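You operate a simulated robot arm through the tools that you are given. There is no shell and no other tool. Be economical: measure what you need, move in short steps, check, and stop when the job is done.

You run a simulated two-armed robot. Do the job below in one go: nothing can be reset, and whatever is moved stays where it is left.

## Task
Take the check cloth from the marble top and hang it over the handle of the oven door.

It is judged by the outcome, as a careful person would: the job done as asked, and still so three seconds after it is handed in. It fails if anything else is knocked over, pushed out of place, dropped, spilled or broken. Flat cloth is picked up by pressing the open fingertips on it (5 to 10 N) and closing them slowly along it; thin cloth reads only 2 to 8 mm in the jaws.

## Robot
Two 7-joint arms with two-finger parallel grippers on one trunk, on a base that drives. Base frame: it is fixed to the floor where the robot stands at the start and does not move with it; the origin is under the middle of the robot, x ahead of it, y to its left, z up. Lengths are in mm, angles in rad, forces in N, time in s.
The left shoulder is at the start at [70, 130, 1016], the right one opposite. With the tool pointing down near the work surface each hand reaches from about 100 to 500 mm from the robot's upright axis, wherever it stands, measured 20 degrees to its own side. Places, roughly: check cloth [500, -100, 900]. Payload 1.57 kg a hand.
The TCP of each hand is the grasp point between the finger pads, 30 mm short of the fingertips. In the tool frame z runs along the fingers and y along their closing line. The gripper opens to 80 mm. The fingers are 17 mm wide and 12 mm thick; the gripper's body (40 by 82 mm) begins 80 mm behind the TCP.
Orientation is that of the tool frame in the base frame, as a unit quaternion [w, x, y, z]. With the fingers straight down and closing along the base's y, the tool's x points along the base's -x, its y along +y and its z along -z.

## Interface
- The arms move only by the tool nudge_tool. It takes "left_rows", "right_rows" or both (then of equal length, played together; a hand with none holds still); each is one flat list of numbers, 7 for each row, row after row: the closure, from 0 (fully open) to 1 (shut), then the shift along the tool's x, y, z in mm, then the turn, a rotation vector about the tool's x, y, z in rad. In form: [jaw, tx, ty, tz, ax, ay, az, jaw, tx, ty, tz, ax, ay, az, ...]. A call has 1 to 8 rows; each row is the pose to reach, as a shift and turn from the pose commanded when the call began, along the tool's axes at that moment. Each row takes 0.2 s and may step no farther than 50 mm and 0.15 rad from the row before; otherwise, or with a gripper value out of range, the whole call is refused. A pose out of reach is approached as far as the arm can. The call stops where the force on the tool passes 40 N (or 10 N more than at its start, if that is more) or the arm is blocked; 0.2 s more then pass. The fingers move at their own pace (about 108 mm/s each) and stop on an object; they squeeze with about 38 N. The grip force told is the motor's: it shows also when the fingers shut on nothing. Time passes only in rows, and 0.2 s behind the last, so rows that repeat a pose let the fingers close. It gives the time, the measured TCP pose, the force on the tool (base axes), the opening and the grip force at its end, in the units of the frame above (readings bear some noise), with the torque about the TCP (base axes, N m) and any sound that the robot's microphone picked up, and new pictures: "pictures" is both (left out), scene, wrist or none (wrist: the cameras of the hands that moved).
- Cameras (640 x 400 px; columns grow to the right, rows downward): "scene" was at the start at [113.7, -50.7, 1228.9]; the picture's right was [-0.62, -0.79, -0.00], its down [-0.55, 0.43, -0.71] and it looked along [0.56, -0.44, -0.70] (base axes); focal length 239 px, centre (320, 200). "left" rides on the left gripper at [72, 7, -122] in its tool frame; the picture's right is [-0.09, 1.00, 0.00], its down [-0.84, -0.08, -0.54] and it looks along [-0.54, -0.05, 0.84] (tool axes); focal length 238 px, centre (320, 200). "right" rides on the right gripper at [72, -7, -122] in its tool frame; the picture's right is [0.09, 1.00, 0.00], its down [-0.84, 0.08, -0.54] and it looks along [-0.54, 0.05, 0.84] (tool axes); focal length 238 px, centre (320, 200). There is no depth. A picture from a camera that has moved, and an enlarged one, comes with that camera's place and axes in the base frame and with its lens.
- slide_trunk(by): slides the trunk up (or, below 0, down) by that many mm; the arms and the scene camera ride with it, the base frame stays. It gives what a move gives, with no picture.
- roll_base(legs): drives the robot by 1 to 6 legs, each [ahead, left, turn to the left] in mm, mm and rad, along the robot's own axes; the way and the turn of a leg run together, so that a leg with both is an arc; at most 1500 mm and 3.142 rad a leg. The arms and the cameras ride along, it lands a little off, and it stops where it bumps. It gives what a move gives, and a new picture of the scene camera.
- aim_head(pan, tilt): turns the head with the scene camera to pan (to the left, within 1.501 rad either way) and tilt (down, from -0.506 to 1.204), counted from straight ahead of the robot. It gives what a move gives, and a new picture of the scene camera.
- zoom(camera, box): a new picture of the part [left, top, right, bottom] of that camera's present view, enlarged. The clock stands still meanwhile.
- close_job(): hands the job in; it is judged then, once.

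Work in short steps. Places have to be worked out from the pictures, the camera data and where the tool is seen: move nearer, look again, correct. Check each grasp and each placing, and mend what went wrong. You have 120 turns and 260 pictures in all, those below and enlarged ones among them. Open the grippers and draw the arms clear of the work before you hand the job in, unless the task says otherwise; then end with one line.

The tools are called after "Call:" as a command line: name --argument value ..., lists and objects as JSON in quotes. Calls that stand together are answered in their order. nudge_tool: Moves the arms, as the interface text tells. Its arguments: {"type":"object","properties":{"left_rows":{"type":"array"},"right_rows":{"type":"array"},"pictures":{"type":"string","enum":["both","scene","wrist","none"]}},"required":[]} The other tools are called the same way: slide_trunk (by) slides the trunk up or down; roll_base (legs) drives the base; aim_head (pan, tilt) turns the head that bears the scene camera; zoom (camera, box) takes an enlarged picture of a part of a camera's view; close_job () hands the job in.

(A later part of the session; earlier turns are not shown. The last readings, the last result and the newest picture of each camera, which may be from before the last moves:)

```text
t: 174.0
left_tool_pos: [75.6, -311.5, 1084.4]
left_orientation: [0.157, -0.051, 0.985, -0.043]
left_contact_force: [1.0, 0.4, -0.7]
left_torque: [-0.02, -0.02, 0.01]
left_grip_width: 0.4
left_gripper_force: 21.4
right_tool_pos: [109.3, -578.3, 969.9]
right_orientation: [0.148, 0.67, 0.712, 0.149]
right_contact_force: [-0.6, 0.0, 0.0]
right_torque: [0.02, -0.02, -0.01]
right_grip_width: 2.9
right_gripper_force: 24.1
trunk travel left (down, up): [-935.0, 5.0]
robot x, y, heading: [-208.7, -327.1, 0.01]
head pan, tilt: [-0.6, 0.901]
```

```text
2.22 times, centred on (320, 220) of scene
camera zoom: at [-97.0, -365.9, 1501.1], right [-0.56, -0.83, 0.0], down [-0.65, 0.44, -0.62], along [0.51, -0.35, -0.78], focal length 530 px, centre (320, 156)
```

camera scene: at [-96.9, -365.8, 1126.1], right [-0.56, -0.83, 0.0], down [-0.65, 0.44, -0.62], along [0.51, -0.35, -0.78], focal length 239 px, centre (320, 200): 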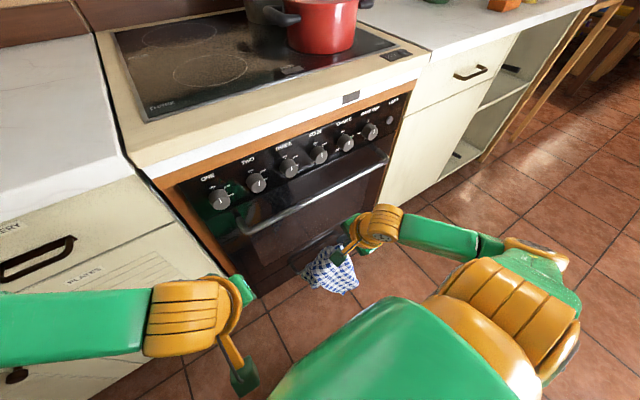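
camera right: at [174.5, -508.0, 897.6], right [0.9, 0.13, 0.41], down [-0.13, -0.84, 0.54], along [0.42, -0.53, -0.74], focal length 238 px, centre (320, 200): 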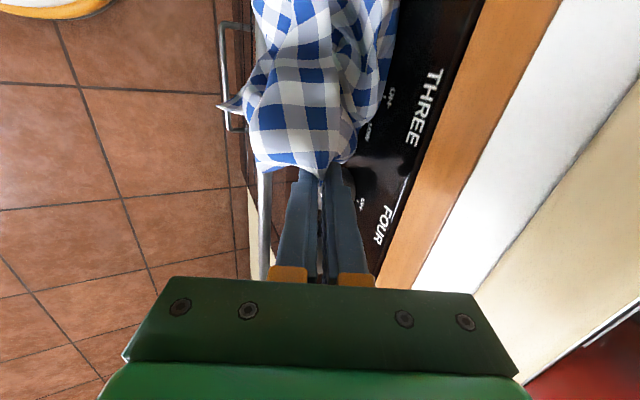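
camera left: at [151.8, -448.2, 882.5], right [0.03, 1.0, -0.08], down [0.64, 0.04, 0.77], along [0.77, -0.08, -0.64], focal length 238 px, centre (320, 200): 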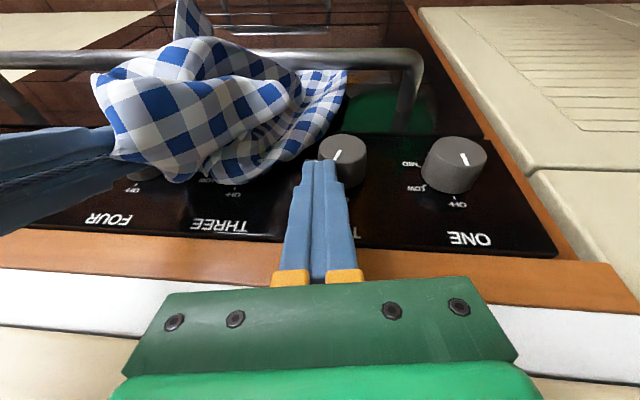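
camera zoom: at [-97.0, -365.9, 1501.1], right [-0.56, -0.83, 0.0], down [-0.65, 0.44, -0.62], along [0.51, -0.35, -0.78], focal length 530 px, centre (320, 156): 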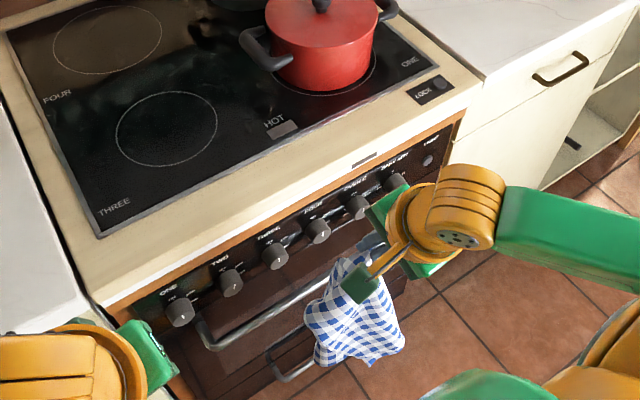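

All knobs look aligned, good. The cloth now trails toward the robot; rolling the hand back by 90° should lay it along the bar again (toward −y) and restore arm reach.

Call:
nudge_tool --right_rows '[1, 0, 0, 0, 0, 0, -0.14, 1, 0, 0, 0, 0, 0, -0.28, 1, 0, 0, 0, 0, 0, -0.42, 1, 0, 0, 0, 0, 0, -0.56, 1, 0, 0, 0, 0, 0, -0.7, 1, 0, 0, 0, 0, 0, -0.84, 1, 0, 0, 0, 0, 0, -0.98, 1, 0, 0, 0, 0, 0, -1.12]' --pictures "none"

Call:
nudge_tool --right_rows '[1, 0, 0, 0, 0, 0, -0.14, 1, 0, 0, 0, 0, 0, -0.28, 1, 0, 0, 0, 0, 0, -0.42, 1, 0, 0, 0, 0, 0, -0.42]' --pictures "none"

Call:
zoom --camera "scene" --box '[200, 130, 440, 310]'

Call:
zoom --camera "left" --box '[0, 0, 400, 250]'

```text
t: 175.8
left_tool_pos: [75.6, -311.7, 1086.2]
left_orientation: [0.157, -0.051, 0.985, -0.042]
left_contact_force: [0.4, 0.4, -0.5]
left_torque: [0.0, -0.06, 0.04]
left_grip_width: 0.0
left_gripper_force: 20.9
right_tool_pos: [109.9, -578.7, 970.1]
right_orientation: [0.204, 0.19, 0.959, 0.046]
right_contact_force: [-0.2, -0.9, -0.1]
right_torque: [0.03, -0.01, -0.05]
right_grip_width: 2.8
right_gripper_force: 23.9
trunk travel left (down, up): [-935.0, 5.0]
robot x, y, heading: [-208.0, -322.0, 0.006]
head pan, tilt: [-0.6, 0.901]
```

```text
t: 176.8
left_tool_pos: [73.6, -312.3, 1084.2]
left_orientation: [0.158, -0.051, 0.985, -0.042]
left_contact_force: [0.0, 0.8, -0.3]
left_torque: [-0.02, 0.01, -0.01]
left_grip_width: 0.1
left_gripper_force: 21.8
right_tool_pos: [109.8, -579.5, 969.9]
right_orientation: [0.209, -0.014, 0.978, 0.002]
right_contact_force: [-0.2, 0.5, -0.6]
right_torque: [0.01, 0.0, -0.01]
right_grip_width: 2.9
right_gripper_force: 23.7
trunk travel left (down, up): [-935.0, 5.0]
robot x, y, heading: [-210.8, -323.9, 0.005]
head pan, tilt: [-0.6, 0.901]
```

```text
2.22 times, centred on (320, 220) of scene
camera zoom: at [-97.0, -365.9, 1501.1], right [-0.56, -0.83, 0.0], down [-0.65, 0.44, -0.62], along [0.51, -0.35, -0.78], focal length 530 px, centre (320, 156)
```

zoom: 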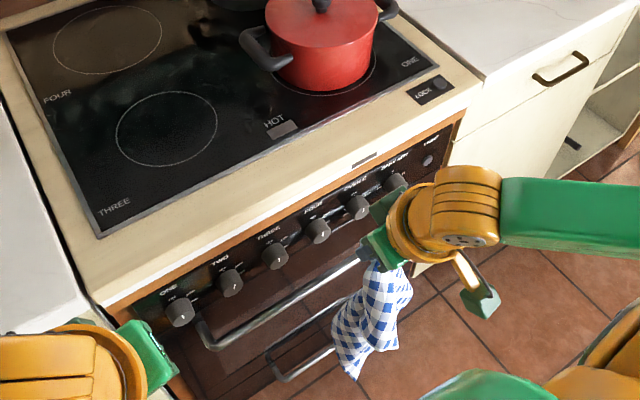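

```text
1.60 times, centred on (200, 125) of left
camera zoom: at [-31.8, -305.1, 1177.4], right [0.0, 1.0, -0.07], down [0.63, 0.06, 0.78], along [0.78, -0.04, -0.63], focal length 381 px, centre (512, 320)
```

zoom: 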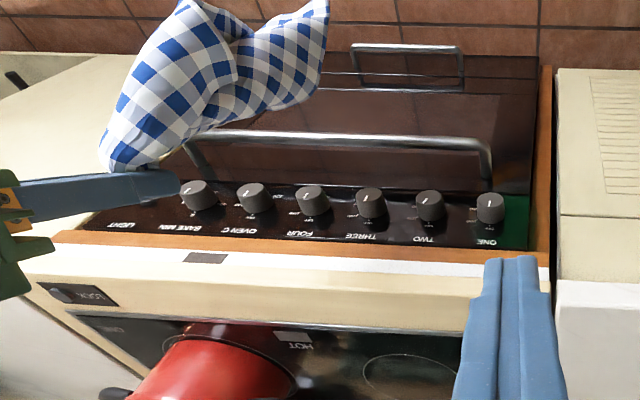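

The lower part trails toward the robot because the fingers tilt forward, so the cloth leaves them forward and curls back. Untilt the hand to vertical, raise 45 to clear the bar, then drive forward 140 and look.

Call:
nudge_tool --right_rows '[1, 0, 0, 0, 0, 0.12, 0, 1, 0, 0, 0, 0, 0.25, 0, 1, 0, 0, 0, 0, 0.37, 0, 1, 0, 0, 0, 0, 0.48, 0]' --pictures "none"

Call:
nudge_tool --right_rows '[1, 0, 0, -22, 0, 0, 0, 1, 0, 0, -45, 0, 0, 0, 1, 0, 0, -45, 0, 0, 0]' --pictures "none"

Call:
zoom --camera "scene" --box '[200, 130, 440, 310]'

Call:
zoom --camera "left" --box '[0, 0, 400, 250]'

```text
t: 177.8
left_tool_pos: [75.7, -312.8, 1086.1]
left_orientation: [0.158, -0.052, 0.985, -0.042]
left_contact_force: [-0.3, 0.4, 0.4]
left_torque: [0.0, 0.0, 0.01]
left_grip_width: 0.0
left_gripper_force: 21.2
right_tool_pos: [109.1, -578.7, 969.5]
right_orientation: [-0.03, -0.014, 0.999, 0.001]
right_contact_force: [-0.4, 0.4, 0.5]
right_torque: [0.02, 0.01, -0.03]
right_grip_width: 2.8
right_gripper_force: 23.9
trunk travel left (down, up): [-935.0, 5.0]
robot x, y, heading: [-209.3, -322.4, 0.007]
head pan, tilt: [-0.6, 0.901]
```

```text
t: 178.6
left_tool_pos: [74.9, -312.8, 1085.7]
left_orientation: [0.157, -0.051, 0.985, -0.043]
left_contact_force: [0.4, -0.5, 0.1]
left_torque: [-0.02, 0.01, -0.01]
left_grip_width: 0.0
left_gripper_force: 21.4
right_tool_pos: [113.7, -579.0, 1013.9]
right_orientation: [-0.029, -0.013, 0.999, 0.0]
right_contact_force: [1.0, -0.9, -0.4]
right_torque: [-0.01, -0.01, -0.03]
right_grip_width: 2.6
right_gripper_force: 24.0
trunk travel left (down, up): [-935.0, 5.0]
robot x, y, heading: [-208.8, -323.8, 0.005]
head pan, tilt: [-0.6, 0.901]
```

```text
2.22 times, centred on (320, 220) of scene
camera zoom: at [-96.8, -365.9, 1501.1], right [-0.56, -0.83, 0.0], down [-0.65, 0.44, -0.62], along [0.51, -0.35, -0.78], focal length 530 px, centre (320, 156)
```

zoom: 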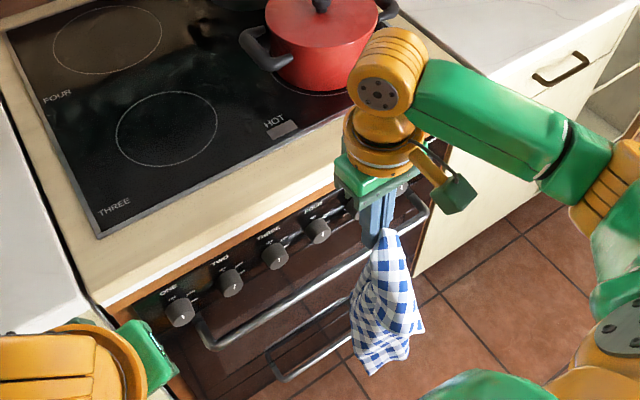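

```text
1.60 times, centred on (200, 125) of left
camera zoom: at [-31.7, -305.1, 1177.4], right [0.0, 1.0, -0.07], down [0.63, 0.06, 0.78], along [0.78, -0.04, -0.63], focal length 381 px, centre (512, 320)
```

zoom: 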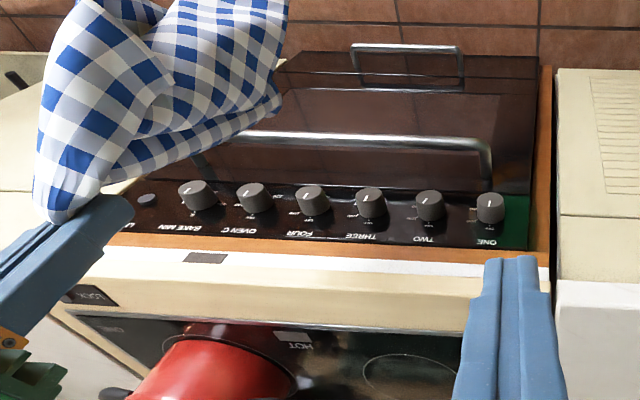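

The cloth hangs fairly flat. To use the left pusher again (it worked the first time) I need the right arm higher relative to the trunk and less outboard: raise the right arm 280 while shifting it +80, then lower the trunk and move the base right 80.

Call:
nudge_tool --right_rows '[1, 0, 10, -35, 0, 0, 0, 1, 0, 20, -70, 0, 0, 0, 1, 0, 30, -105, 0, 0, 0, 1, 0, 40, -140, 0, 0, 0, 1, 0, 50, -175, 0, 0, 0, 1, 0, 60, -210, 0, 0, 0, 1, 0, 70, -245, 0, 0, 0, 1, 0, 80, -280, 0, 0, 0]' --pictures "none"

Call:
slide_trunk --by -275

Call:
roll_base --legs '[[0, -80, 0]]'

Call:
zoom --camera "left" --box '[0, 0, 400, 250]'

```text
t: 180.4
left_tool_pos: [74.9, -311.9, 1086.2]
left_orientation: [0.158, -0.051, 0.985, -0.043]
left_contact_force: [0.3, 0.0, -0.1]
left_torque: [0.0, 0.01, -0.01]
left_grip_width: 0.0
left_gripper_force: 21.5
right_tool_pos: [125.6, -497.5, 1296.0]
right_orientation: [-0.029, -0.013, 1.0, -0.001]
right_contact_force: [-1.3, 0.1, -0.1]
right_torque: [0.01, 0.01, -0.02]
right_grip_width: 2.7
right_gripper_force: 23.7
trunk travel left (down, up): [-935.0, 5.0]
robot x, y, heading: [-211.6, -322.8, 0.005]
head pan, tilt: [-0.6, 0.901]
```

```text
t: 183.2
left_tool_pos: [75.8, -313.0, 810.8]
left_orientation: [0.157, -0.051, 0.985, -0.042]
left_contact_force: [0.0, -0.1, 0.4]
left_torque: [0.0, 0.02, -0.01]
left_grip_width: 0.0
left_gripper_force: 21.1
right_tool_pos: [128.2, -497.9, 1020.1]
right_orientation: [-0.03, -0.013, 0.999, 0.0]
right_contact_force: [0.7, 0.4, -0.4]
right_torque: [-0.01, 0.0, -0.02]
right_grip_width: 2.9
right_gripper_force: 24.0
trunk travel left (down, up): [-660.0, 280.0]
robot x, y, heading: [-206.1, -323.7, 0.009]
head pan, tilt: [-0.6, 0.901]
```

```text
t: 184.2
left_tool_pos: [75.7, -391.2, 810.1]
left_orientation: [0.158, -0.05, 0.985, -0.043]
left_contact_force: [0.1, 0.4, 0.1]
left_torque: [0.02, 0.0, 0.01]
left_grip_width: 0.2
left_gripper_force: 21.5
right_tool_pos: [126.1, -575.9, 1019.8]
right_orientation: [-0.029, -0.012, 1.0, -0.001]
right_contact_force: [-0.3, 0.4, -0.6]
right_torque: [0.01, -0.01, -0.03]
right_grip_width: 2.8
right_gripper_force: 23.8
trunk travel left (down, up): [-660.0, 280.0]
robot x, y, heading: [-207.4, -399.1, 0.001]
head pan, tilt: [-0.6, 0.901]
camera scene: at [-96.8, -443.0, 1226.2], right [-0.56, -0.83, 0.0], down [-0.65, 0.44, -0.62], along [0.51, -0.35, -0.78], focal length 239 px, centre (320, 200)
```

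scene: 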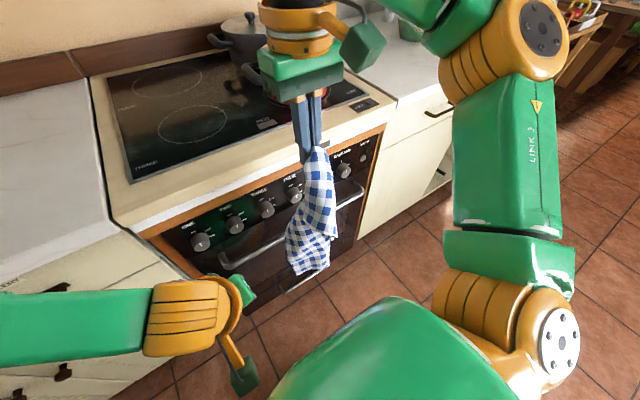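

```text
1.60 times, centred on (200, 125) of left
camera zoom: at [-31.5, -382.9, 902.4], right [0.0, 1.0, -0.07], down [0.63, 0.06, 0.78], along [0.78, -0.05, -0.63], focal length 381 px, centre (512, 320)
```

zoom: 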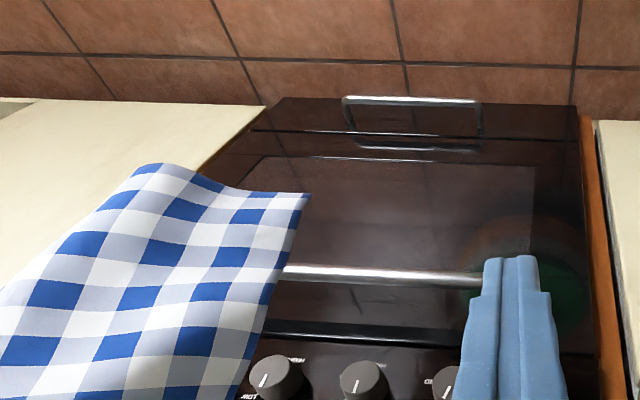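

Now it hangs as a neat narrow sheet, with its lower corner about 45 mm nearer the robot than the fingertips. Place the left pusher just in front of it, lower 40, then drive both forward together.

Call:
slide_trunk --by -38

Call:
nudge_tool --left_rows '[1, 28.4, 3, -9, 0, 0, 0, 1, 36, -30, 3, 0, 0, 0, 1, 43, -63, 14, 0, 0, 0, 1, 50.8, -96.5, 25.7, 0, 0, 0]' --pictures "none"

Call:
roll_base --legs '[[132, 0, 0]]'

Call:
zoom --camera "left" --box '[0, 0, 640, 400]'

```text
t: 185.1
left_tool_pos: [75.7, -390.9, 771.5]
left_orientation: [0.157, -0.05, 0.985, -0.042]
left_contact_force: [-1.1, -0.2, -0.4]
left_torque: [0.02, 0.0, 0.0]
left_grip_width: 0.0
left_gripper_force: 22.3
right_tool_pos: [127.3, -578.1, 981.7]
right_orientation: [-0.029, -0.013, 0.999, 0.0]
right_contact_force: [1.7, 0.6, -0.5]
right_torque: [0.02, -0.01, -0.04]
right_grip_width: 2.8
right_gripper_force: 24.3
trunk travel left (down, up): [-622.0, 318.0]
robot x, y, heading: [-208.3, -400.9, 0.008]
head pan, tilt: [-0.6, 0.901]
```

```text
t: 186.1
left_tool_pos: [43.9, -495.0, 743.9]
left_orientation: [0.158, -0.051, 0.985, -0.043]
left_contact_force: [0.0, 0.4, 0.0]
left_torque: [0.02, -0.01, -0.02]
left_grip_width: 0.0
left_gripper_force: 21.2
right_tool_pos: [126.3, -578.4, 982.5]
right_orientation: [-0.03, -0.013, 0.999, 0.0]
right_contact_force: [0.8, -0.5, -0.6]
right_torque: [0.0, 0.0, -0.03]
right_grip_width: 2.8
right_gripper_force: 24.2
trunk travel left (down, up): [-622.0, 318.0]
robot x, y, heading: [-211.3, -402.9, 0.004]
head pan, tilt: [-0.6, 0.901]
```

```text
t: 187.4
left_tool_pos: [177.3, -494.0, 741.8]
left_orientation: [0.158, -0.049, 0.985, -0.043]
left_contact_force: [-0.4, -0.6, 1.0]
left_torque: [0.0, -0.01, 0.0]
left_grip_width: 0.0
left_gripper_force: 21.2
right_tool_pos: [260.4, -578.6, 981.7]
right_orientation: [-0.029, -0.012, 0.999, -0.001]
right_contact_force: [0.1, -0.3, -0.6]
right_torque: [0.02, 0.0, -0.04]
right_grip_width: 2.7
right_gripper_force: 24.1
trunk travel left (down, up): [-622.0, 318.0]
robot x, y, heading: [-74.0, -401.8, 0.004]
head pan, tilt: [-0.6, 0.901]
camera scene: at [37.2, -444.3, 1188.2], right [-0.56, -0.83, 0.0], down [-0.65, 0.44, -0.62], along [0.51, -0.35, -0.78], focal length 239 px, centre (320, 200)
```

scene: 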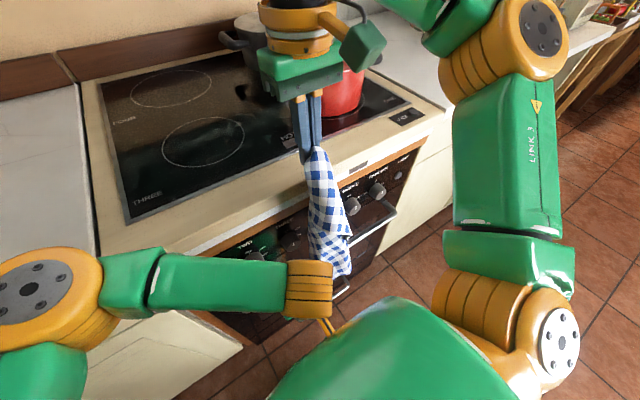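

```text
1.00 times, centred on (320, 200) of left (not enlarged: the box is as wide or as high as the picture)
camera zoom: at [71.9, -486.0, 834.5], right [0.0, 1.0, -0.07], down [0.63, 0.05, 0.78], along [0.78, -0.05, -0.62], focal length 238 px, centre (320, 200)
```

zoom: 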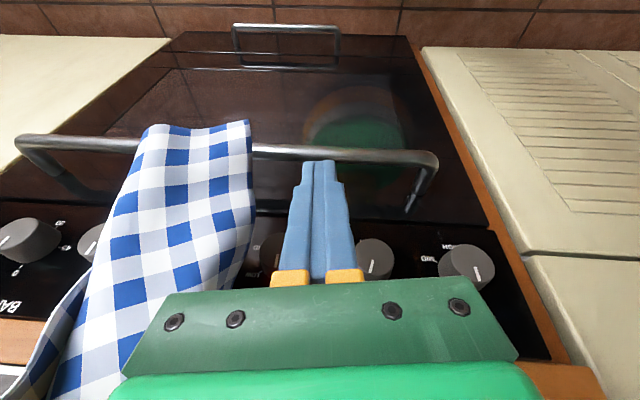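

The sheet's bottom trails to x≈165, just above bar height. I'll shift the right hand +35 in y, move the pusher back and behind the sheet's lower part (robot side), then push it over the bar toward the door.

Call:
nudge_tool --left_rows '[1, 21, 2, -7, 0, 0, 0, 1, 42.5, 4.5, -14, 0, 0, 0, 1, 45, -20, -15, 0, 0, 0, 1, 47.5, -45, -15.5, 0, 0, 0, 1, 15, -49, -4, 0, 0, 0, 1, -18, -52, 6, 0, 0, 0, 1, -51.7, -56, 17, 0, 0, 0, 1, -51.7, -56, 17, 0, 0, 0]' --right_rows '[1, 0, 10, 0, 0, 0, 0, 1, 0, 20, 0, 0, 0, 0, 1, 0, 30, 0, 0, 0, 0, 1, 0, 35, 0, 0, 0, 0, 1, 0, 35, 0, 0, 0, 0, 1, 0, 35, 0, 0, 0, 0, 1, 0, 35, 0, 0, 0, 0, 1, 0, 35, 0, 0, 0, 0]'

```text
t: 189.2
left_tool_pos: [242.2, -543.4, 747.3]
left_orientation: [0.157, -0.049, 0.985, -0.043]
left_contact_force: [0.0, -0.2, -0.6]
left_torque: [-0.01, -0.02, -0.01]
left_grip_width: 0.0
left_gripper_force: 21.6
left hand out of reach, approached as far as the arm can: row 3, 4, 5, 6
right_tool_pos: [261.9, -542.8, 982.1]
right_orientation: [-0.03, -0.012, 0.999, -0.001]
right_contact_force: [-0.1, -0.2, -0.6]
right_torque: [0.02, -0.01, 0.03]
right_grip_width: 2.6
right_gripper_force: 24.8
trunk travel left (down, up): [-622.0, 318.0]
robot x, y, heading: [-74.7, -401.8, 0.006]
head pan, tilt: [-0.6, 0.901]
camera scene: at [37.9, -444.3, 1188.2], right [-0.56, -0.83, 0.0], down [-0.65, 0.44, -0.62], along [0.51, -0.35, -0.78], focal length 239 px, centre (320, 200)
camera right: at [196.4, -549.9, 1108.0], right [-0.12, 0.99, 0.01], down [0.86, 0.1, 0.49], along [0.49, 0.06, -0.87], focal length 238 px, centre (320, 200)
camera left: at [134.8, -535.4, 838.4], right [0.0, 1.0, -0.07], down [0.63, 0.05, 0.78], along [0.78, -0.05, -0.63], focal length 238 px, centre (320, 200)
```

scene: 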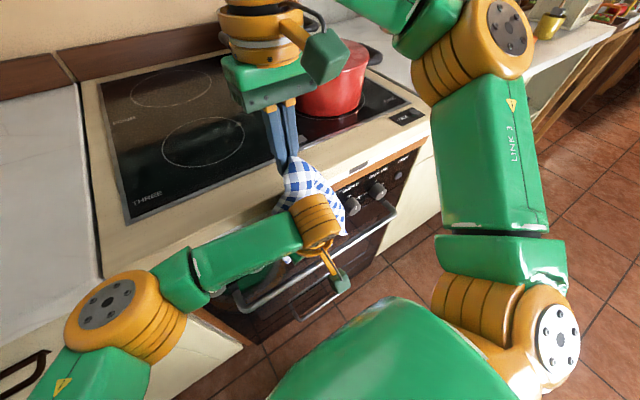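
right: 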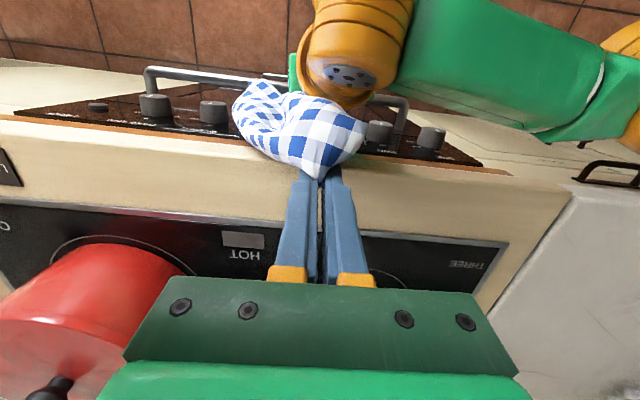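
left: 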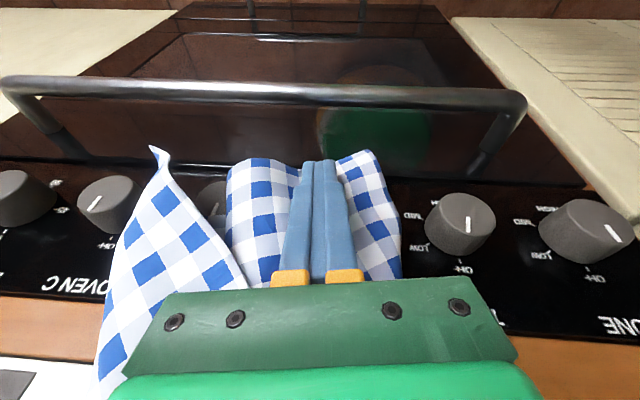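

Excellent: the whole sheet is on the door side of the bar. Lower the right hand 70 while the pusher holds, then withdraw the pusher sideways.

Call:
nudge_tool --right_rows '[1, 8, 0, 17, 0, 0, 0, 1, 8, 0, 35, 0, 0, 0, 1, 8, 0, 52, 0, 0, 0, 1, 8, 0, 70, 0, 0, 0, 1, 8, 0, 70, 0, 0, 0, 1, 8, 0, 70, 0, 0, 0, 1, 8, 0, 70, 0, 0, 0, 1, 8, 0, 70, 0, 0, 0]' --left_rows '[1, 0, 0, 0, 0, 0, 0, 1, 0, 0, 0, 0, 0, 0, 1, 0, 0, 0, 0, 0, 0, 1, 0, 0, 0, 0, 0, 0, 1, 25, 3, -8, 0, 0, 0, 1, 50, 5, -16, 0, 0, 0, 1, 50, 50, -16, 0, 0, 0, 1, 48, 97, -16, 0, 0, 0]' --pictures "none"

Call:
zoom --camera "left" --box '[0, 0, 400, 250]'

```text
t: 191.0
left_tool_pos: [179.5, -451.4, 738.8]
left_orientation: [0.156, -0.05, 0.986, -0.043]
left_contact_force: [0.0, 0.8, 0.7]
left_torque: [-0.03, 0.02, 0.02]
left_grip_width: 0.1
left_gripper_force: 20.9
left hand out of reach, approached as far as the arm can: row 5, 6
right_tool_pos: [247.8, -540.7, 911.6]
right_orientation: [-0.029, -0.013, 1.0, -0.001]
right_contact_force: [0.3, -0.1, -1.3]
right_torque: [-0.06, -0.04, -0.01]
right_grip_width: 3.0
right_gripper_force: 24.3
trunk travel left (down, up): [-622.0, 318.0]
robot x, y, heading: [-73.8, -402.8, 0.0]
head pan, tilt: [-0.6, 0.901]
```

```text
1.60 times, centred on (200, 125) of left
camera zoom: at [72.2, -444.3, 829.9], right [0.0, 1.0, -0.07], down [0.63, 0.06, 0.78], along [0.78, -0.05, -0.63], focal length 381 px, centre (512, 320)
```

zoom: 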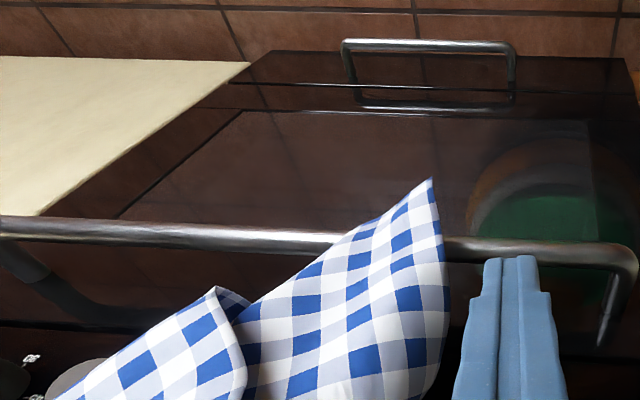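

After withdrawing, one corner sprang back over the bar. Repeat: lift 35, push that corner over again, and this time lower much further (to 75 below the present) before withdrawing.

Call:
nudge_tool --left_rows '[1, 38, 4, -12, 0, 0, 0, 1, 41, -35, -13, 0, 0, 0, 1, 8, -39, -2, 0, 0, 0, 1, -25, -42, 9, 0, 0, 0, 1, -60, -46, 20, 0, 0, 0, 1, -60, -46, 20, 0, 0, 0, 1, -60, -46, 20, 0, 0, 0, 1, -60, -46, 20, 0, 0, 0]' --right_rows '[1, 0, 0, -18, 0, 0, 0, 1, 0, 0, -35, 0, 0, 0, 1, 0, 0, -35, 0, 0, 0, 1, 0, 0, -35, 0, 0, 0, 1, 0, 0, -35, 0, 0, 0, 1, 0, 0, 2, 0, 0, 0, 1, 0, 0, 39, 0, 0, 0, 1, 0, 0, 75, 0, 0, 0]' --pictures "none"

Call:
zoom --camera "left" --box '[0, 0, 640, 400]'

```text
t: 192.8
left_tool_pos: [246.3, -492.6, 742.0]
left_orientation: [0.158, -0.05, 0.985, -0.042]
left_contact_force: [1.0, 0.8, 0.9]
left_torque: [0.0, 0.0, 0.0]
left_grip_width: 0.0
left_gripper_force: 21.3
right_tool_pos: [245.6, -543.0, 838.1]
right_orientation: [-0.029, -0.012, 1.0, 0.001]
right_contact_force: [-0.4, 0.5, -0.2]
right_torque: [-0.02, 0.0, 0.0]
right_grip_width: 2.8
right_gripper_force: 24.3
trunk travel left (down, up): [-622.0, 318.0]
robot x, y, heading: [-71.5, -406.2, 0.005]
head pan, tilt: [-0.6, 0.901]
```

```text
1.00 times, centred on (320, 200) of left (not enlarged: the box is as wide or as high as the picture)
camera zoom: at [140.3, -485.6, 834.8], right [0.0, 1.0, -0.07], down [0.63, 0.05, 0.78], along [0.78, -0.05, -0.63], focal length 238 px, centre (320, 200)
```

zoom: 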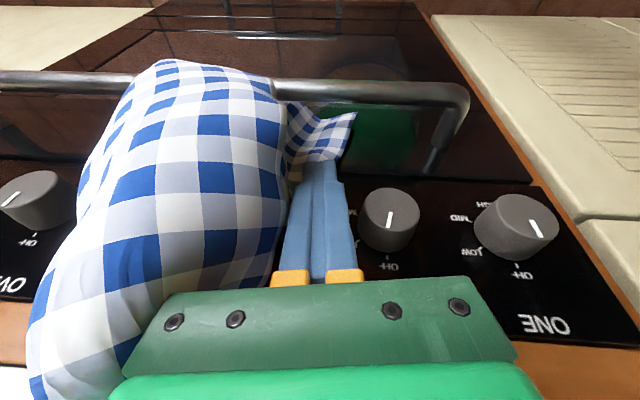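

The corner is now trapped behind the bar, but the middle bulges over the front. Lift 40, bring the pusher to the bulge (y≈−538), push it in, and lower again.

Call:
nudge_tool --left_rows '[1, 33, 3, -11, 0, 0, 0, 1, 66, 7, -22, 0, 0, 0, 1, 70.5, -38, -23, 0, 0, 0, 1, 35, -42, -12, 0, 0, 0, 1, 0, -46, 0, 0, 0, 0, 1, -3, -46, 1, 0, 0, 0, 1, -3, -46, 1, 0, 0, 0, 1, -3, -46, 1, 0, 0, 0]' --right_rows '[1, 0, 0, -20, 0, 0, 0, 1, 0, 0, -40, 0, 0, 0, 1, 0, 0, -40, 0, 0, 0, 1, 0, 0, -40, 0, 0, 0, 1, 0, 0, -40, 0, 0, 0, 1, 0, 0, -15, 0, 0, 0, 1, 0, 0, 10, 0, 0, 0, 1, 0, 0, 30, 0, 0, 0]' --pictures "none"

Call:
zoom --camera "left" --box '[0, 0, 640, 400]'

```text
t: 193.9
left_tool_pos: [229.6, -538.7, 740.6]
left_orientation: [0.151, -0.047, 0.987, -0.04]
left_contact_force: [-11.8, 9.9, -3.0]
left_torque: [-1.07, -1.22, 0.04]
left_grip_width: 0.1
left_gripper_force: 21.3
left hand out of reach, approached as far as the arm can: row 3
right_tool_pos: [251.7, -547.8, 877.1]
right_orientation: [-0.018, -0.004, 1.0, -0.003]
right_contact_force: [11.8, -11.5, 1.5]
right_torque: [-0.32, -0.31, 0.13]
right_grip_width: 3.2
right_gripper_force: 24.0
trunk travel left (down, up): [-622.0, 318.0]
robot x, y, heading: [-72.3, -401.9, -0.002]
head pan, tilt: [-0.6, 0.901]
stopped in row 5 (right hand): the force on the tool passed its limit at 76 N (the readings are from after the stop); the commanded pose is now the measured one
```

```text
1.00 times, centred on (320, 200) of left (not enlarged: the box is as wide or as high as the picture)
camera zoom: at [123.2, -531.0, 835.5], right [0.01, 1.0, -0.07], down [0.64, 0.04, 0.77], along [0.77, -0.05, -0.64], focal length 238 px, centre (320, 200)
```

zoom: 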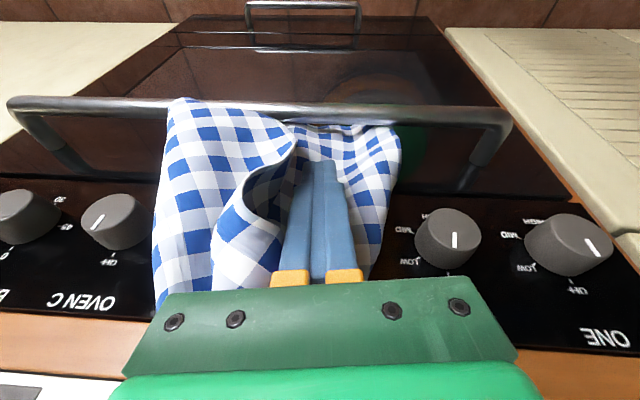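

Nearly the whole sheet is now behind the bar, but the two hands touch. Withdraw the left backward while lowering the right at the same time so the cloth can't spring back.

Call:
nudge_tool --left_rows '[1, 14, 1, -5, 0, 0, 0, 1, 38, 4, -12, 0, 0, 0, 1, 62, 6, -20, 0, 0, 0, 1, 64, 45, -20, 0, 0, 0, 1, 64, 90, -20, 0, 0, 0, 1, 64, 120, -20, 0, 0, 0]' --right_rows '[1, 0, 4, 0, 0, 0, 0, 1, 2, 4, 28, 0, 0, 0, 1, 3, 4, 56, 0, 0, 0, 1, 3, 4, 84, 0, 0, 0, 1, 3, 4, 100, 0, 0, 0, 1, 3, 4, 100, 0, 0, 0]' --pictures "none"

Call:
zoom --camera "left" --box '[0, 0, 400, 250]'

```text
t: 194.8
left_tool_pos: [174.0, -524.0, 741.2]
left_orientation: [0.152, -0.047, 0.986, -0.042]
left_contact_force: [0.6, -0.2, 0.1]
left_torque: [0.0, 0.03, 0.0]
left_grip_width: 0.0
left_gripper_force: 20.9
left hand out of reach, approached as far as the arm can: row 2, 3
right_tool_pos: [248.3, -541.0, 820.5]
right_orientation: [-0.007, -0.005, 1.0, 0.001]
right_contact_force: [-8.5, 3.0, 14.4]
right_torque: [-0.38, -1.32, -0.01]
right_grip_width: 2.8
right_gripper_force: 23.9
trunk travel left (down, up): [-622.0, 318.0]
robot x, y, heading: [-74.5, -399.3, 0.002]
head pan, tilt: [-0.6, 0.901]
stopped in row 4 (right hand): the force on the tool passed its limit at 87 N (the readings are from after the stop); the commanded pose is now the measured one
```

```text
1.60 times, centred on (200, 125) of left
camera zoom: at [67.7, -516.3, 833.5], right [0.01, 1.0, -0.07], down [0.64, 0.05, 0.77], along [0.77, -0.05, -0.63], focal length 381 px, centre (512, 320)
```

zoom: 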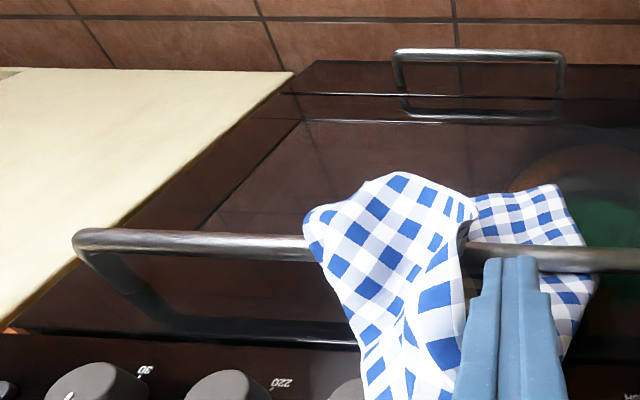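

The gripper body reached the counter top. The sheet now straddles: one corner behind, the other in front. Next I'll tilt the right hand forward (left hand moving clear), lower its corner into the gap behind the bar, and leave the bulge and other corner hanging in front, so that it balances.

Call:
nudge_tool --left_rows '[1, 0, 45, 0, 0, 0, 0, 1, 0, 90, 0, 0, 0, 0, 1, 0, 125, 0, 0, 0, 0, 1, 0, 140, 0, 0, 0, 0, 1, 0, 140, 0, 0, 0, 0, 1, 0, 140, 0, 0, 0, 0, 1, 0, 140, 0, 0, 0, 0, 1, 0, 140, 0, 0, 0, 0]' --right_rows '[1, 3, -8, -10, 0, -0.12, 0, 1, 8, -15, -10, 0, -0.25, 0, 1, 12, -15, -10, 0, -0.37, 0, 1, 14, -15, -10, 0, -0.5, 0, 1, 14, -15, 20, 0, -0.5, 0, 1, 11, -15, 48, 0, -0.5, 0, 1, 6, -15, 72, 0, -0.5, 0, 1, 2, -15, 92, 0, -0.5, 0]' --pictures "none"

Call:
zoom --camera "left" --box '[0, 0, 400, 250]'

Call:
zoom --camera "scene" --box '[220, 130, 460, 310]'

```text
t: 196.2
left_tool_pos: [163.9, -390.5, 726.1]
left_orientation: [0.153, -0.046, 0.986, -0.042]
left_contact_force: [0.7, 0.2, 0.3]
left_torque: [-0.08, -0.02, -0.01]
left_grip_width: 0.1
left_gripper_force: 20.9
right_tool_pos: [265.4, -560.8, 771.4]
right_orientation: [0.244, 0.004, 0.97, -0.007]
right_contact_force: [-8.5, -14.8, 1.8]
right_torque: [-0.41, 0.24, -0.15]
right_grip_width: 2.9
right_gripper_force: 24.2
right hand out of reach, approached as far as the arm can: row 4, 5, 6, 7
trunk travel left (down, up): [-622.0, 318.0]
robot x, y, heading: [-74.5, -403.8, -0.001]
head pan, tilt: [-0.6, 0.901]
stopped in row 7 (right hand): the force on the tool passed its limit at 43 N (the readings are from after the stop); the commanded pose is now the measured one
```

```text
1.60 times, centred on (200, 125) of left
camera zoom: at [58.0, -381.1, 819.4], right [0.01, 1.0, -0.07], down [0.64, 0.04, 0.77], along [0.77, -0.05, -0.63], focal length 381 px, centre (512, 320)
```

zoom: 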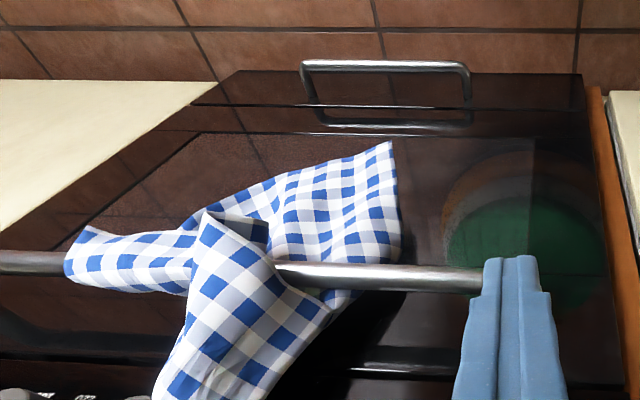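

```text
2.22 times, centred on (340, 220) of scene
camera zoom: at [36.2, -447.1, 1188.2], right [-0.57, -0.82, 0.0], down [-0.64, 0.44, -0.62], along [0.51, -0.35, -0.78], focal length 530 px, centre (276, 156)
```

zoom: 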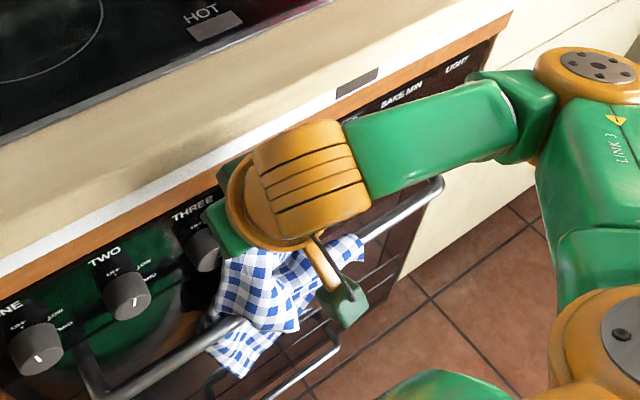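

Now a large part hangs behind the bar (the bar passes in front of it) with flaps in front. The right hand touches a knob side, so back it straight out over the bar and down in front, then check.

Call:
roll_base --legs '[[-85, 0, 0]]'

Call:
slide_trunk --by -45

Call:
zoom --camera "left" --box '[0, 0, 400, 250]'

Call:
zoom --camera "scene" --box '[220, 130, 460, 310]'

```text
t: 197.3
left_tool_pos: [81.2, -386.3, 725.4]
left_orientation: [0.151, -0.045, 0.987, -0.042]
left_contact_force: [-0.3, 0.4, -0.4]
left_torque: [-0.01, 0.0, -0.03]
left_grip_width: 0.1
left_gripper_force: 21.5
right_tool_pos: [181.7, -556.2, 771.6]
right_orientation: [0.246, 0.003, 0.969, -0.005]
right_contact_force: [0.2, 0.6, 0.8]
right_torque: [-0.02, -0.03, 0.0]
right_grip_width: 2.7
right_gripper_force: 24.0
trunk travel left (down, up): [-622.0, 318.0]
robot x, y, heading: [-153.6, -404.3, -0.0]
head pan, tilt: [-0.6, 0.901]
camera scene: at [-46.2, -444.5, 1188.1], right [-0.56, -0.83, 0.0], down [-0.65, 0.44, -0.62], along [0.51, -0.35, -0.78], focal length 239 px, centre (320, 200)
```

scene: 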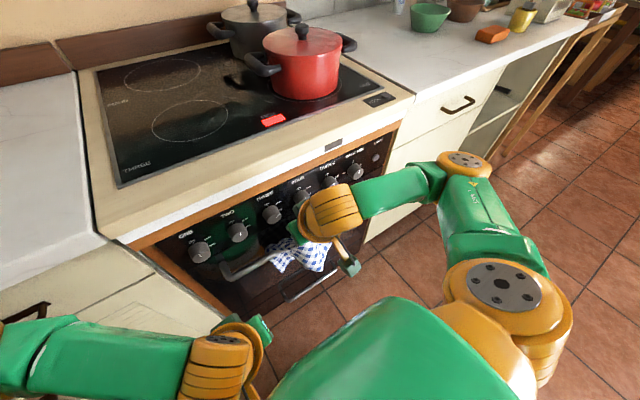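

```text
t: 198.2
left_tool_pos: [80.2, -387.8, 679.9]
left_orientation: [0.151, -0.046, 0.987, -0.042]
left_contact_force: [-0.6, -0.2, 0.6]
left_torque: [-0.01, -0.01, -0.01]
left_grip_width: 0.0
left_gripper_force: 21.1
right_tool_pos: [182.4, -557.1, 726.8]
right_orientation: [0.246, 0.002, 0.969, -0.004]
right_contact_force: [0.5, -0.3, 0.0]
right_torque: [0.02, -0.02, -0.06]
right_grip_width: 2.9
right_gripper_force: 24.2
trunk travel left (down, up): [-577.0, 363.0]
robot x, y, heading: [-157.0, -404.2, -0.005]
head pan, tilt: [-0.6, 0.901]
```

```text
1.60 times, centred on (200, 125) of left
camera zoom: at [-25.2, -379.4, 774.2], right [0.01, 1.0, -0.07], down [0.64, 0.05, 0.77], along [0.77, -0.05, -0.64], focal length 381 px, centre (512, 320)
```

zoom: 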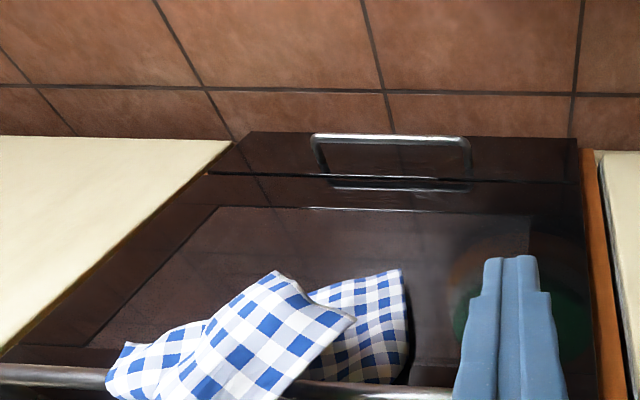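

```text
2.22 times, centred on (340, 220) of scene
camera zoom: at [-46.2, -444.8, 1143.1], right [-0.57, -0.83, 0.0], down [-0.65, 0.44, -0.62], along [0.51, -0.35, -0.78], focal length 530 px, centre (276, 156)
```

zoom: 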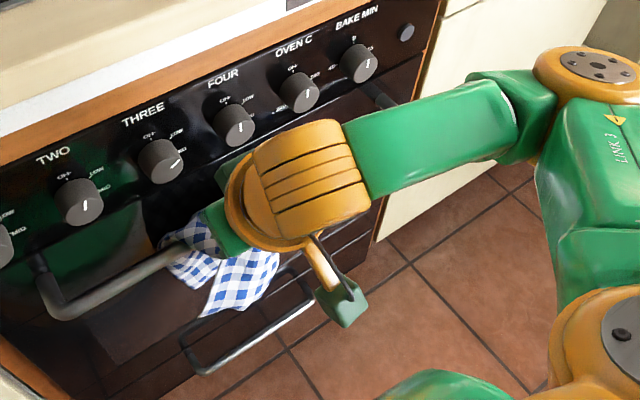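

The cloth straddles the bar with similar pieces in front and behind. However, knob THREE appears turned by the right finger and the HOT light is on, so I'll need to turn it back. First release the cloth gently and back off.

Call:
nudge_tool --right_rows '[0.95, 0, 0, 0, 0, 0, 0, 0.85, 0, 0, 0, 0, 0, 0, 0.7, 0, 0, 0, 0, 0, 0, 0.5, 0, 0, 0, 0, 0, 0, 0.4, 0, 0, 0, 0, 0, 0, 0.4, 0, 0, -40, 0, 0, 0, 0.4, 0, 0, -80, 0, 0, 0]' --pictures "none"

Call:
roll_base --legs '[[-60, 0, 0]]'

Call:
zoom --camera "scene" --box '[180, 100, 420, 280]'

```text
t: 199.8
left_tool_pos: [80.8, -387.0, 681.0]
left_orientation: [0.152, -0.045, 0.986, -0.042]
left_contact_force: [-0.4, 0.0, 0.0]
left_torque: [0.01, -0.01, -0.03]
left_grip_width: 0.0
left_gripper_force: 21.3
right_tool_pos: [172.1, -544.5, 807.2]
right_orientation: [0.244, 0.003, 0.97, -0.005]
right_contact_force: [-0.2, 1.0, 0.3]
right_torque: [0.01, 0.0, 0.0]
right_grip_width: 48.0
right_gripper_force: 0.1
right hand out of reach, approached as far as the arm can: row 6, 7
trunk travel left (down, up): [-577.0, 363.0]
robot x, y, heading: [-158.0, -401.5, 0.001]
head pan, tilt: [-0.6, 0.901]
```

```text
t: 200.8
left_tool_pos: [21.0, -389.2, 680.8]
left_orientation: [0.152, -0.045, 0.986, -0.042]
left_contact_force: [0.2, 0.4, -0.5]
left_torque: [0.0, -0.04, 0.04]
left_grip_width: 0.1
left_gripper_force: 21.8
right_tool_pos: [113.1, -545.3, 805.9]
right_orientation: [0.244, 0.003, 0.97, -0.005]
right_contact_force: [0.4, 0.5, -0.1]
right_torque: [0.01, -0.02, 0.03]
right_grip_width: 47.9
right_gripper_force: 0.1
trunk travel left (down, up): [-577.0, 363.0]
robot x, y, heading: [-219.8, -400.3, -0.001]
head pan, tilt: [-0.6, 0.901]
camera scene: at [-105.9, -444.7, 1143.1], right [-0.56, -0.83, 0.0], down [-0.65, 0.44, -0.62], along [0.51, -0.35, -0.78], focal length 239 px, centre (320, 200)
```

scene: 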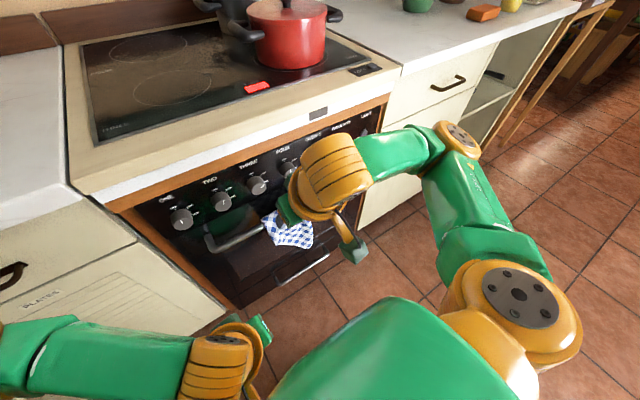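

```text
2.22 times, centred on (300, 190) of scene
camera zoom: at [-105.9, -444.7, 1143.1], right [-0.56, -0.83, 0.0], down [-0.65, 0.44, -0.62], along [0.51, -0.35, -0.78], focal length 530 px, centre (364, 222)
```

zoom: 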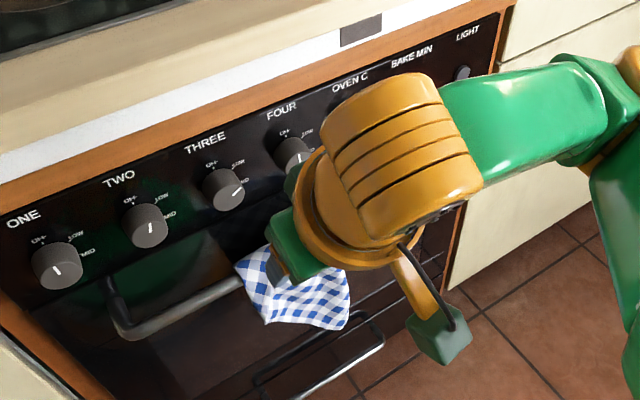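

The cloth is hanging over the handle on its own. Knob THREE points to MID though, with the hob's HOT light on, so I'll carefully turn it back: closed right fingers at the knob's right side, pressing lightly and moving down, staying above the cloth.

Call:
nudge_tool --right_rows '[1, 0, -10, 0, 0, 0, 0, 1, 0, -23, 0, 0, 0, 0, 1, 0, -23, 0, 0, 0, 0, 1, 0, -23, 0, 0, 0, 0]' --pictures "none"

Call:
roll_base --legs '[[148, 0, 0]]'

Call:
nudge_tool --right_rows '[1, 0, 5, 0, 0, 0, 0, 1, 5, 8, 9, 0, 0, 0, 1, 14, 8, 26, 0, 0, 0, 1, 22, 8, 41, 0, 0, 0, 1, 27, 8, 50, 0, 0, 0, 1, 27, -5, 50, 0, 0, 0, 1, 5, -5, 10, 0, 0, 0]' --pictures "none"

Call:
roll_base --legs '[[-150, 0, 0]]'

Call:
zoom --camera "scene" --box '[180, 60, 420, 240]'

```text
t: 201.8
left_tool_pos: [20.4, -387.3, 681.0]
left_orientation: [0.152, -0.046, 0.986, -0.041]
left_contact_force: [0.2, 0.1, 0.2]
left_torque: [-0.01, 0.01, -0.02]
left_grip_width: 0.2
left_gripper_force: 21.5
right_tool_pos: [116.0, -568.3, 807.2]
right_orientation: [0.243, 0.002, 0.97, -0.004]
right_contact_force: [-0.5, -0.4, 0.0]
right_torque: [0.02, -0.03, -0.01]
right_grip_width: 0.1
right_gripper_force: 21.4
right hand out of reach, approached as far as the arm can: row 2, 3, 4
trunk travel left (down, up): [-577.0, 363.0]
robot x, y, heading: [-215.6, -405.4, 0.001]
head pan, tilt: [-0.6, 0.901]
```

```text
t: 203.2
left_tool_pos: [169.0, -387.7, 682.6]
left_orientation: [0.152, -0.046, 0.986, -0.042]
left_contact_force: [-0.7, 0.1, 0.0]
left_torque: [-0.02, 0.0, -0.04]
left_grip_width: 0.0
left_gripper_force: 21.3
right_tool_pos: [264.5, -567.1, 807.9]
right_orientation: [0.244, 0.001, 0.97, -0.004]
right_contact_force: [-10.8, 1.0, -9.8]
right_torque: [0.01, 0.45, 0.02]
right_grip_width: 0.0
right_gripper_force: 21.5
trunk travel left (down, up): [-577.0, 363.0]
robot x, y, heading: [-68.8, -401.2, 0.001]
head pan, tilt: [-0.6, 0.901]
camera scene: at [42.0, -444.8, 1143.2], right [-0.56, -0.83, 0.0], down [-0.65, 0.44, -0.62], along [0.51, -0.35, -0.78], focal length 239 px, centre (320, 200)
```

scene: 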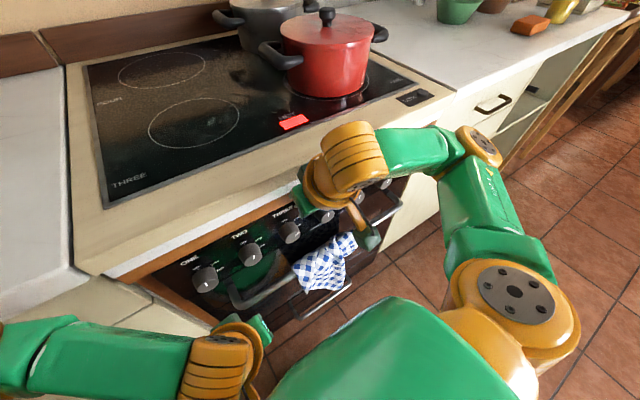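

```text
t: 204.4
left_tool_pos: [163.5, -386.4, 682.5]
left_orientation: [0.156, -0.047, 0.986, -0.042]
left_contact_force: [-0.2, 0.3, -0.2]
left_torque: [-0.01, 0.05, -0.02]
left_grip_width: 0.0
left_gripper_force: 21.5
right_tool_pos: [265.3, -559.6, 753.9]
right_orientation: [0.246, 0.0, 0.969, -0.004]
right_contact_force: [-20.9, -1.8, 19.8]
right_torque: [-0.12, 0.0, -0.06]
right_grip_width: 0.0
right_gripper_force: 21.9
right hand out of reach, approached as far as the arm can: row 3, 4, 5, 6
trunk travel left (down, up): [-577.0, 363.0]
robot x, y, heading: [-68.7, -406.7, 0.001]
head pan, tilt: [-0.6, 0.901]
stopped in row 6 (right hand): the force on the tool passed its limit at 90 N (the readings are from after the stop); the commanded pose is now the measured one
```

```text
t: 205.8
left_tool_pos: [17.5, -386.0, 681.0]
left_orientation: [0.152, -0.048, 0.986, -0.042]
left_contact_force: [0.2, -1.1, 0.2]
left_torque: [0.02, -0.03, 0.01]
left_grip_width: 0.1
left_gripper_force: 21.5
right_tool_pos: [120.7, -558.9, 750.8]
right_orientation: [0.241, -0.001, 0.97, -0.003]
right_contact_force: [0.2, -0.1, 0.4]
right_torque: [0.02, -0.01, 0.02]
right_grip_width: 0.1
right_gripper_force: 21.5
trunk travel left (down, up): [-577.0, 363.0]
robot x, y, heading: [-225.7, -403.9, 0.005]
head pan, tilt: [-0.6, 0.901]
camera scene: at [-108.1, -444.5, 1143.1], right [-0.56, -0.83, 0.0], down [-0.65, 0.44, -0.62], along [0.51, -0.35, -0.78], focal length 239 px, centre (320, 200)
```

scene: 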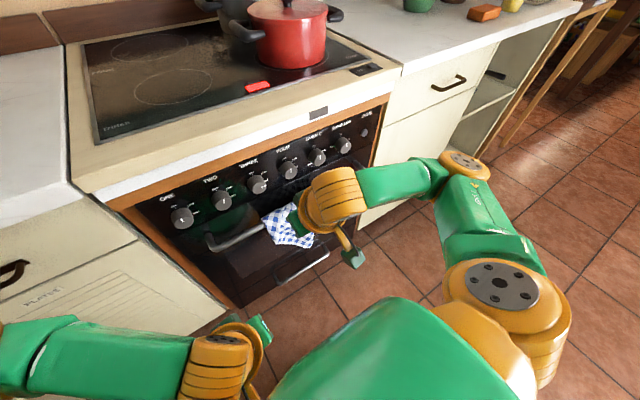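

```text
2.22 times, centred on (300, 150) of scene
camera zoom: at [-108.1, -444.5, 1143.1], right [-0.56, -0.83, 0.0], down [-0.65, 0.44, -0.62], along [0.51, -0.35, -0.78], focal length 530 px, centre (364, 311)
```

zoom: 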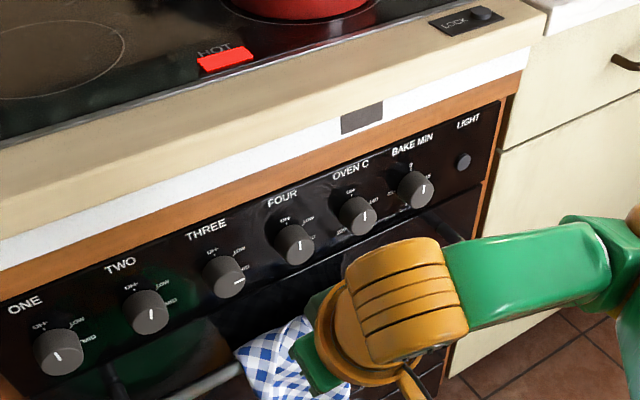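

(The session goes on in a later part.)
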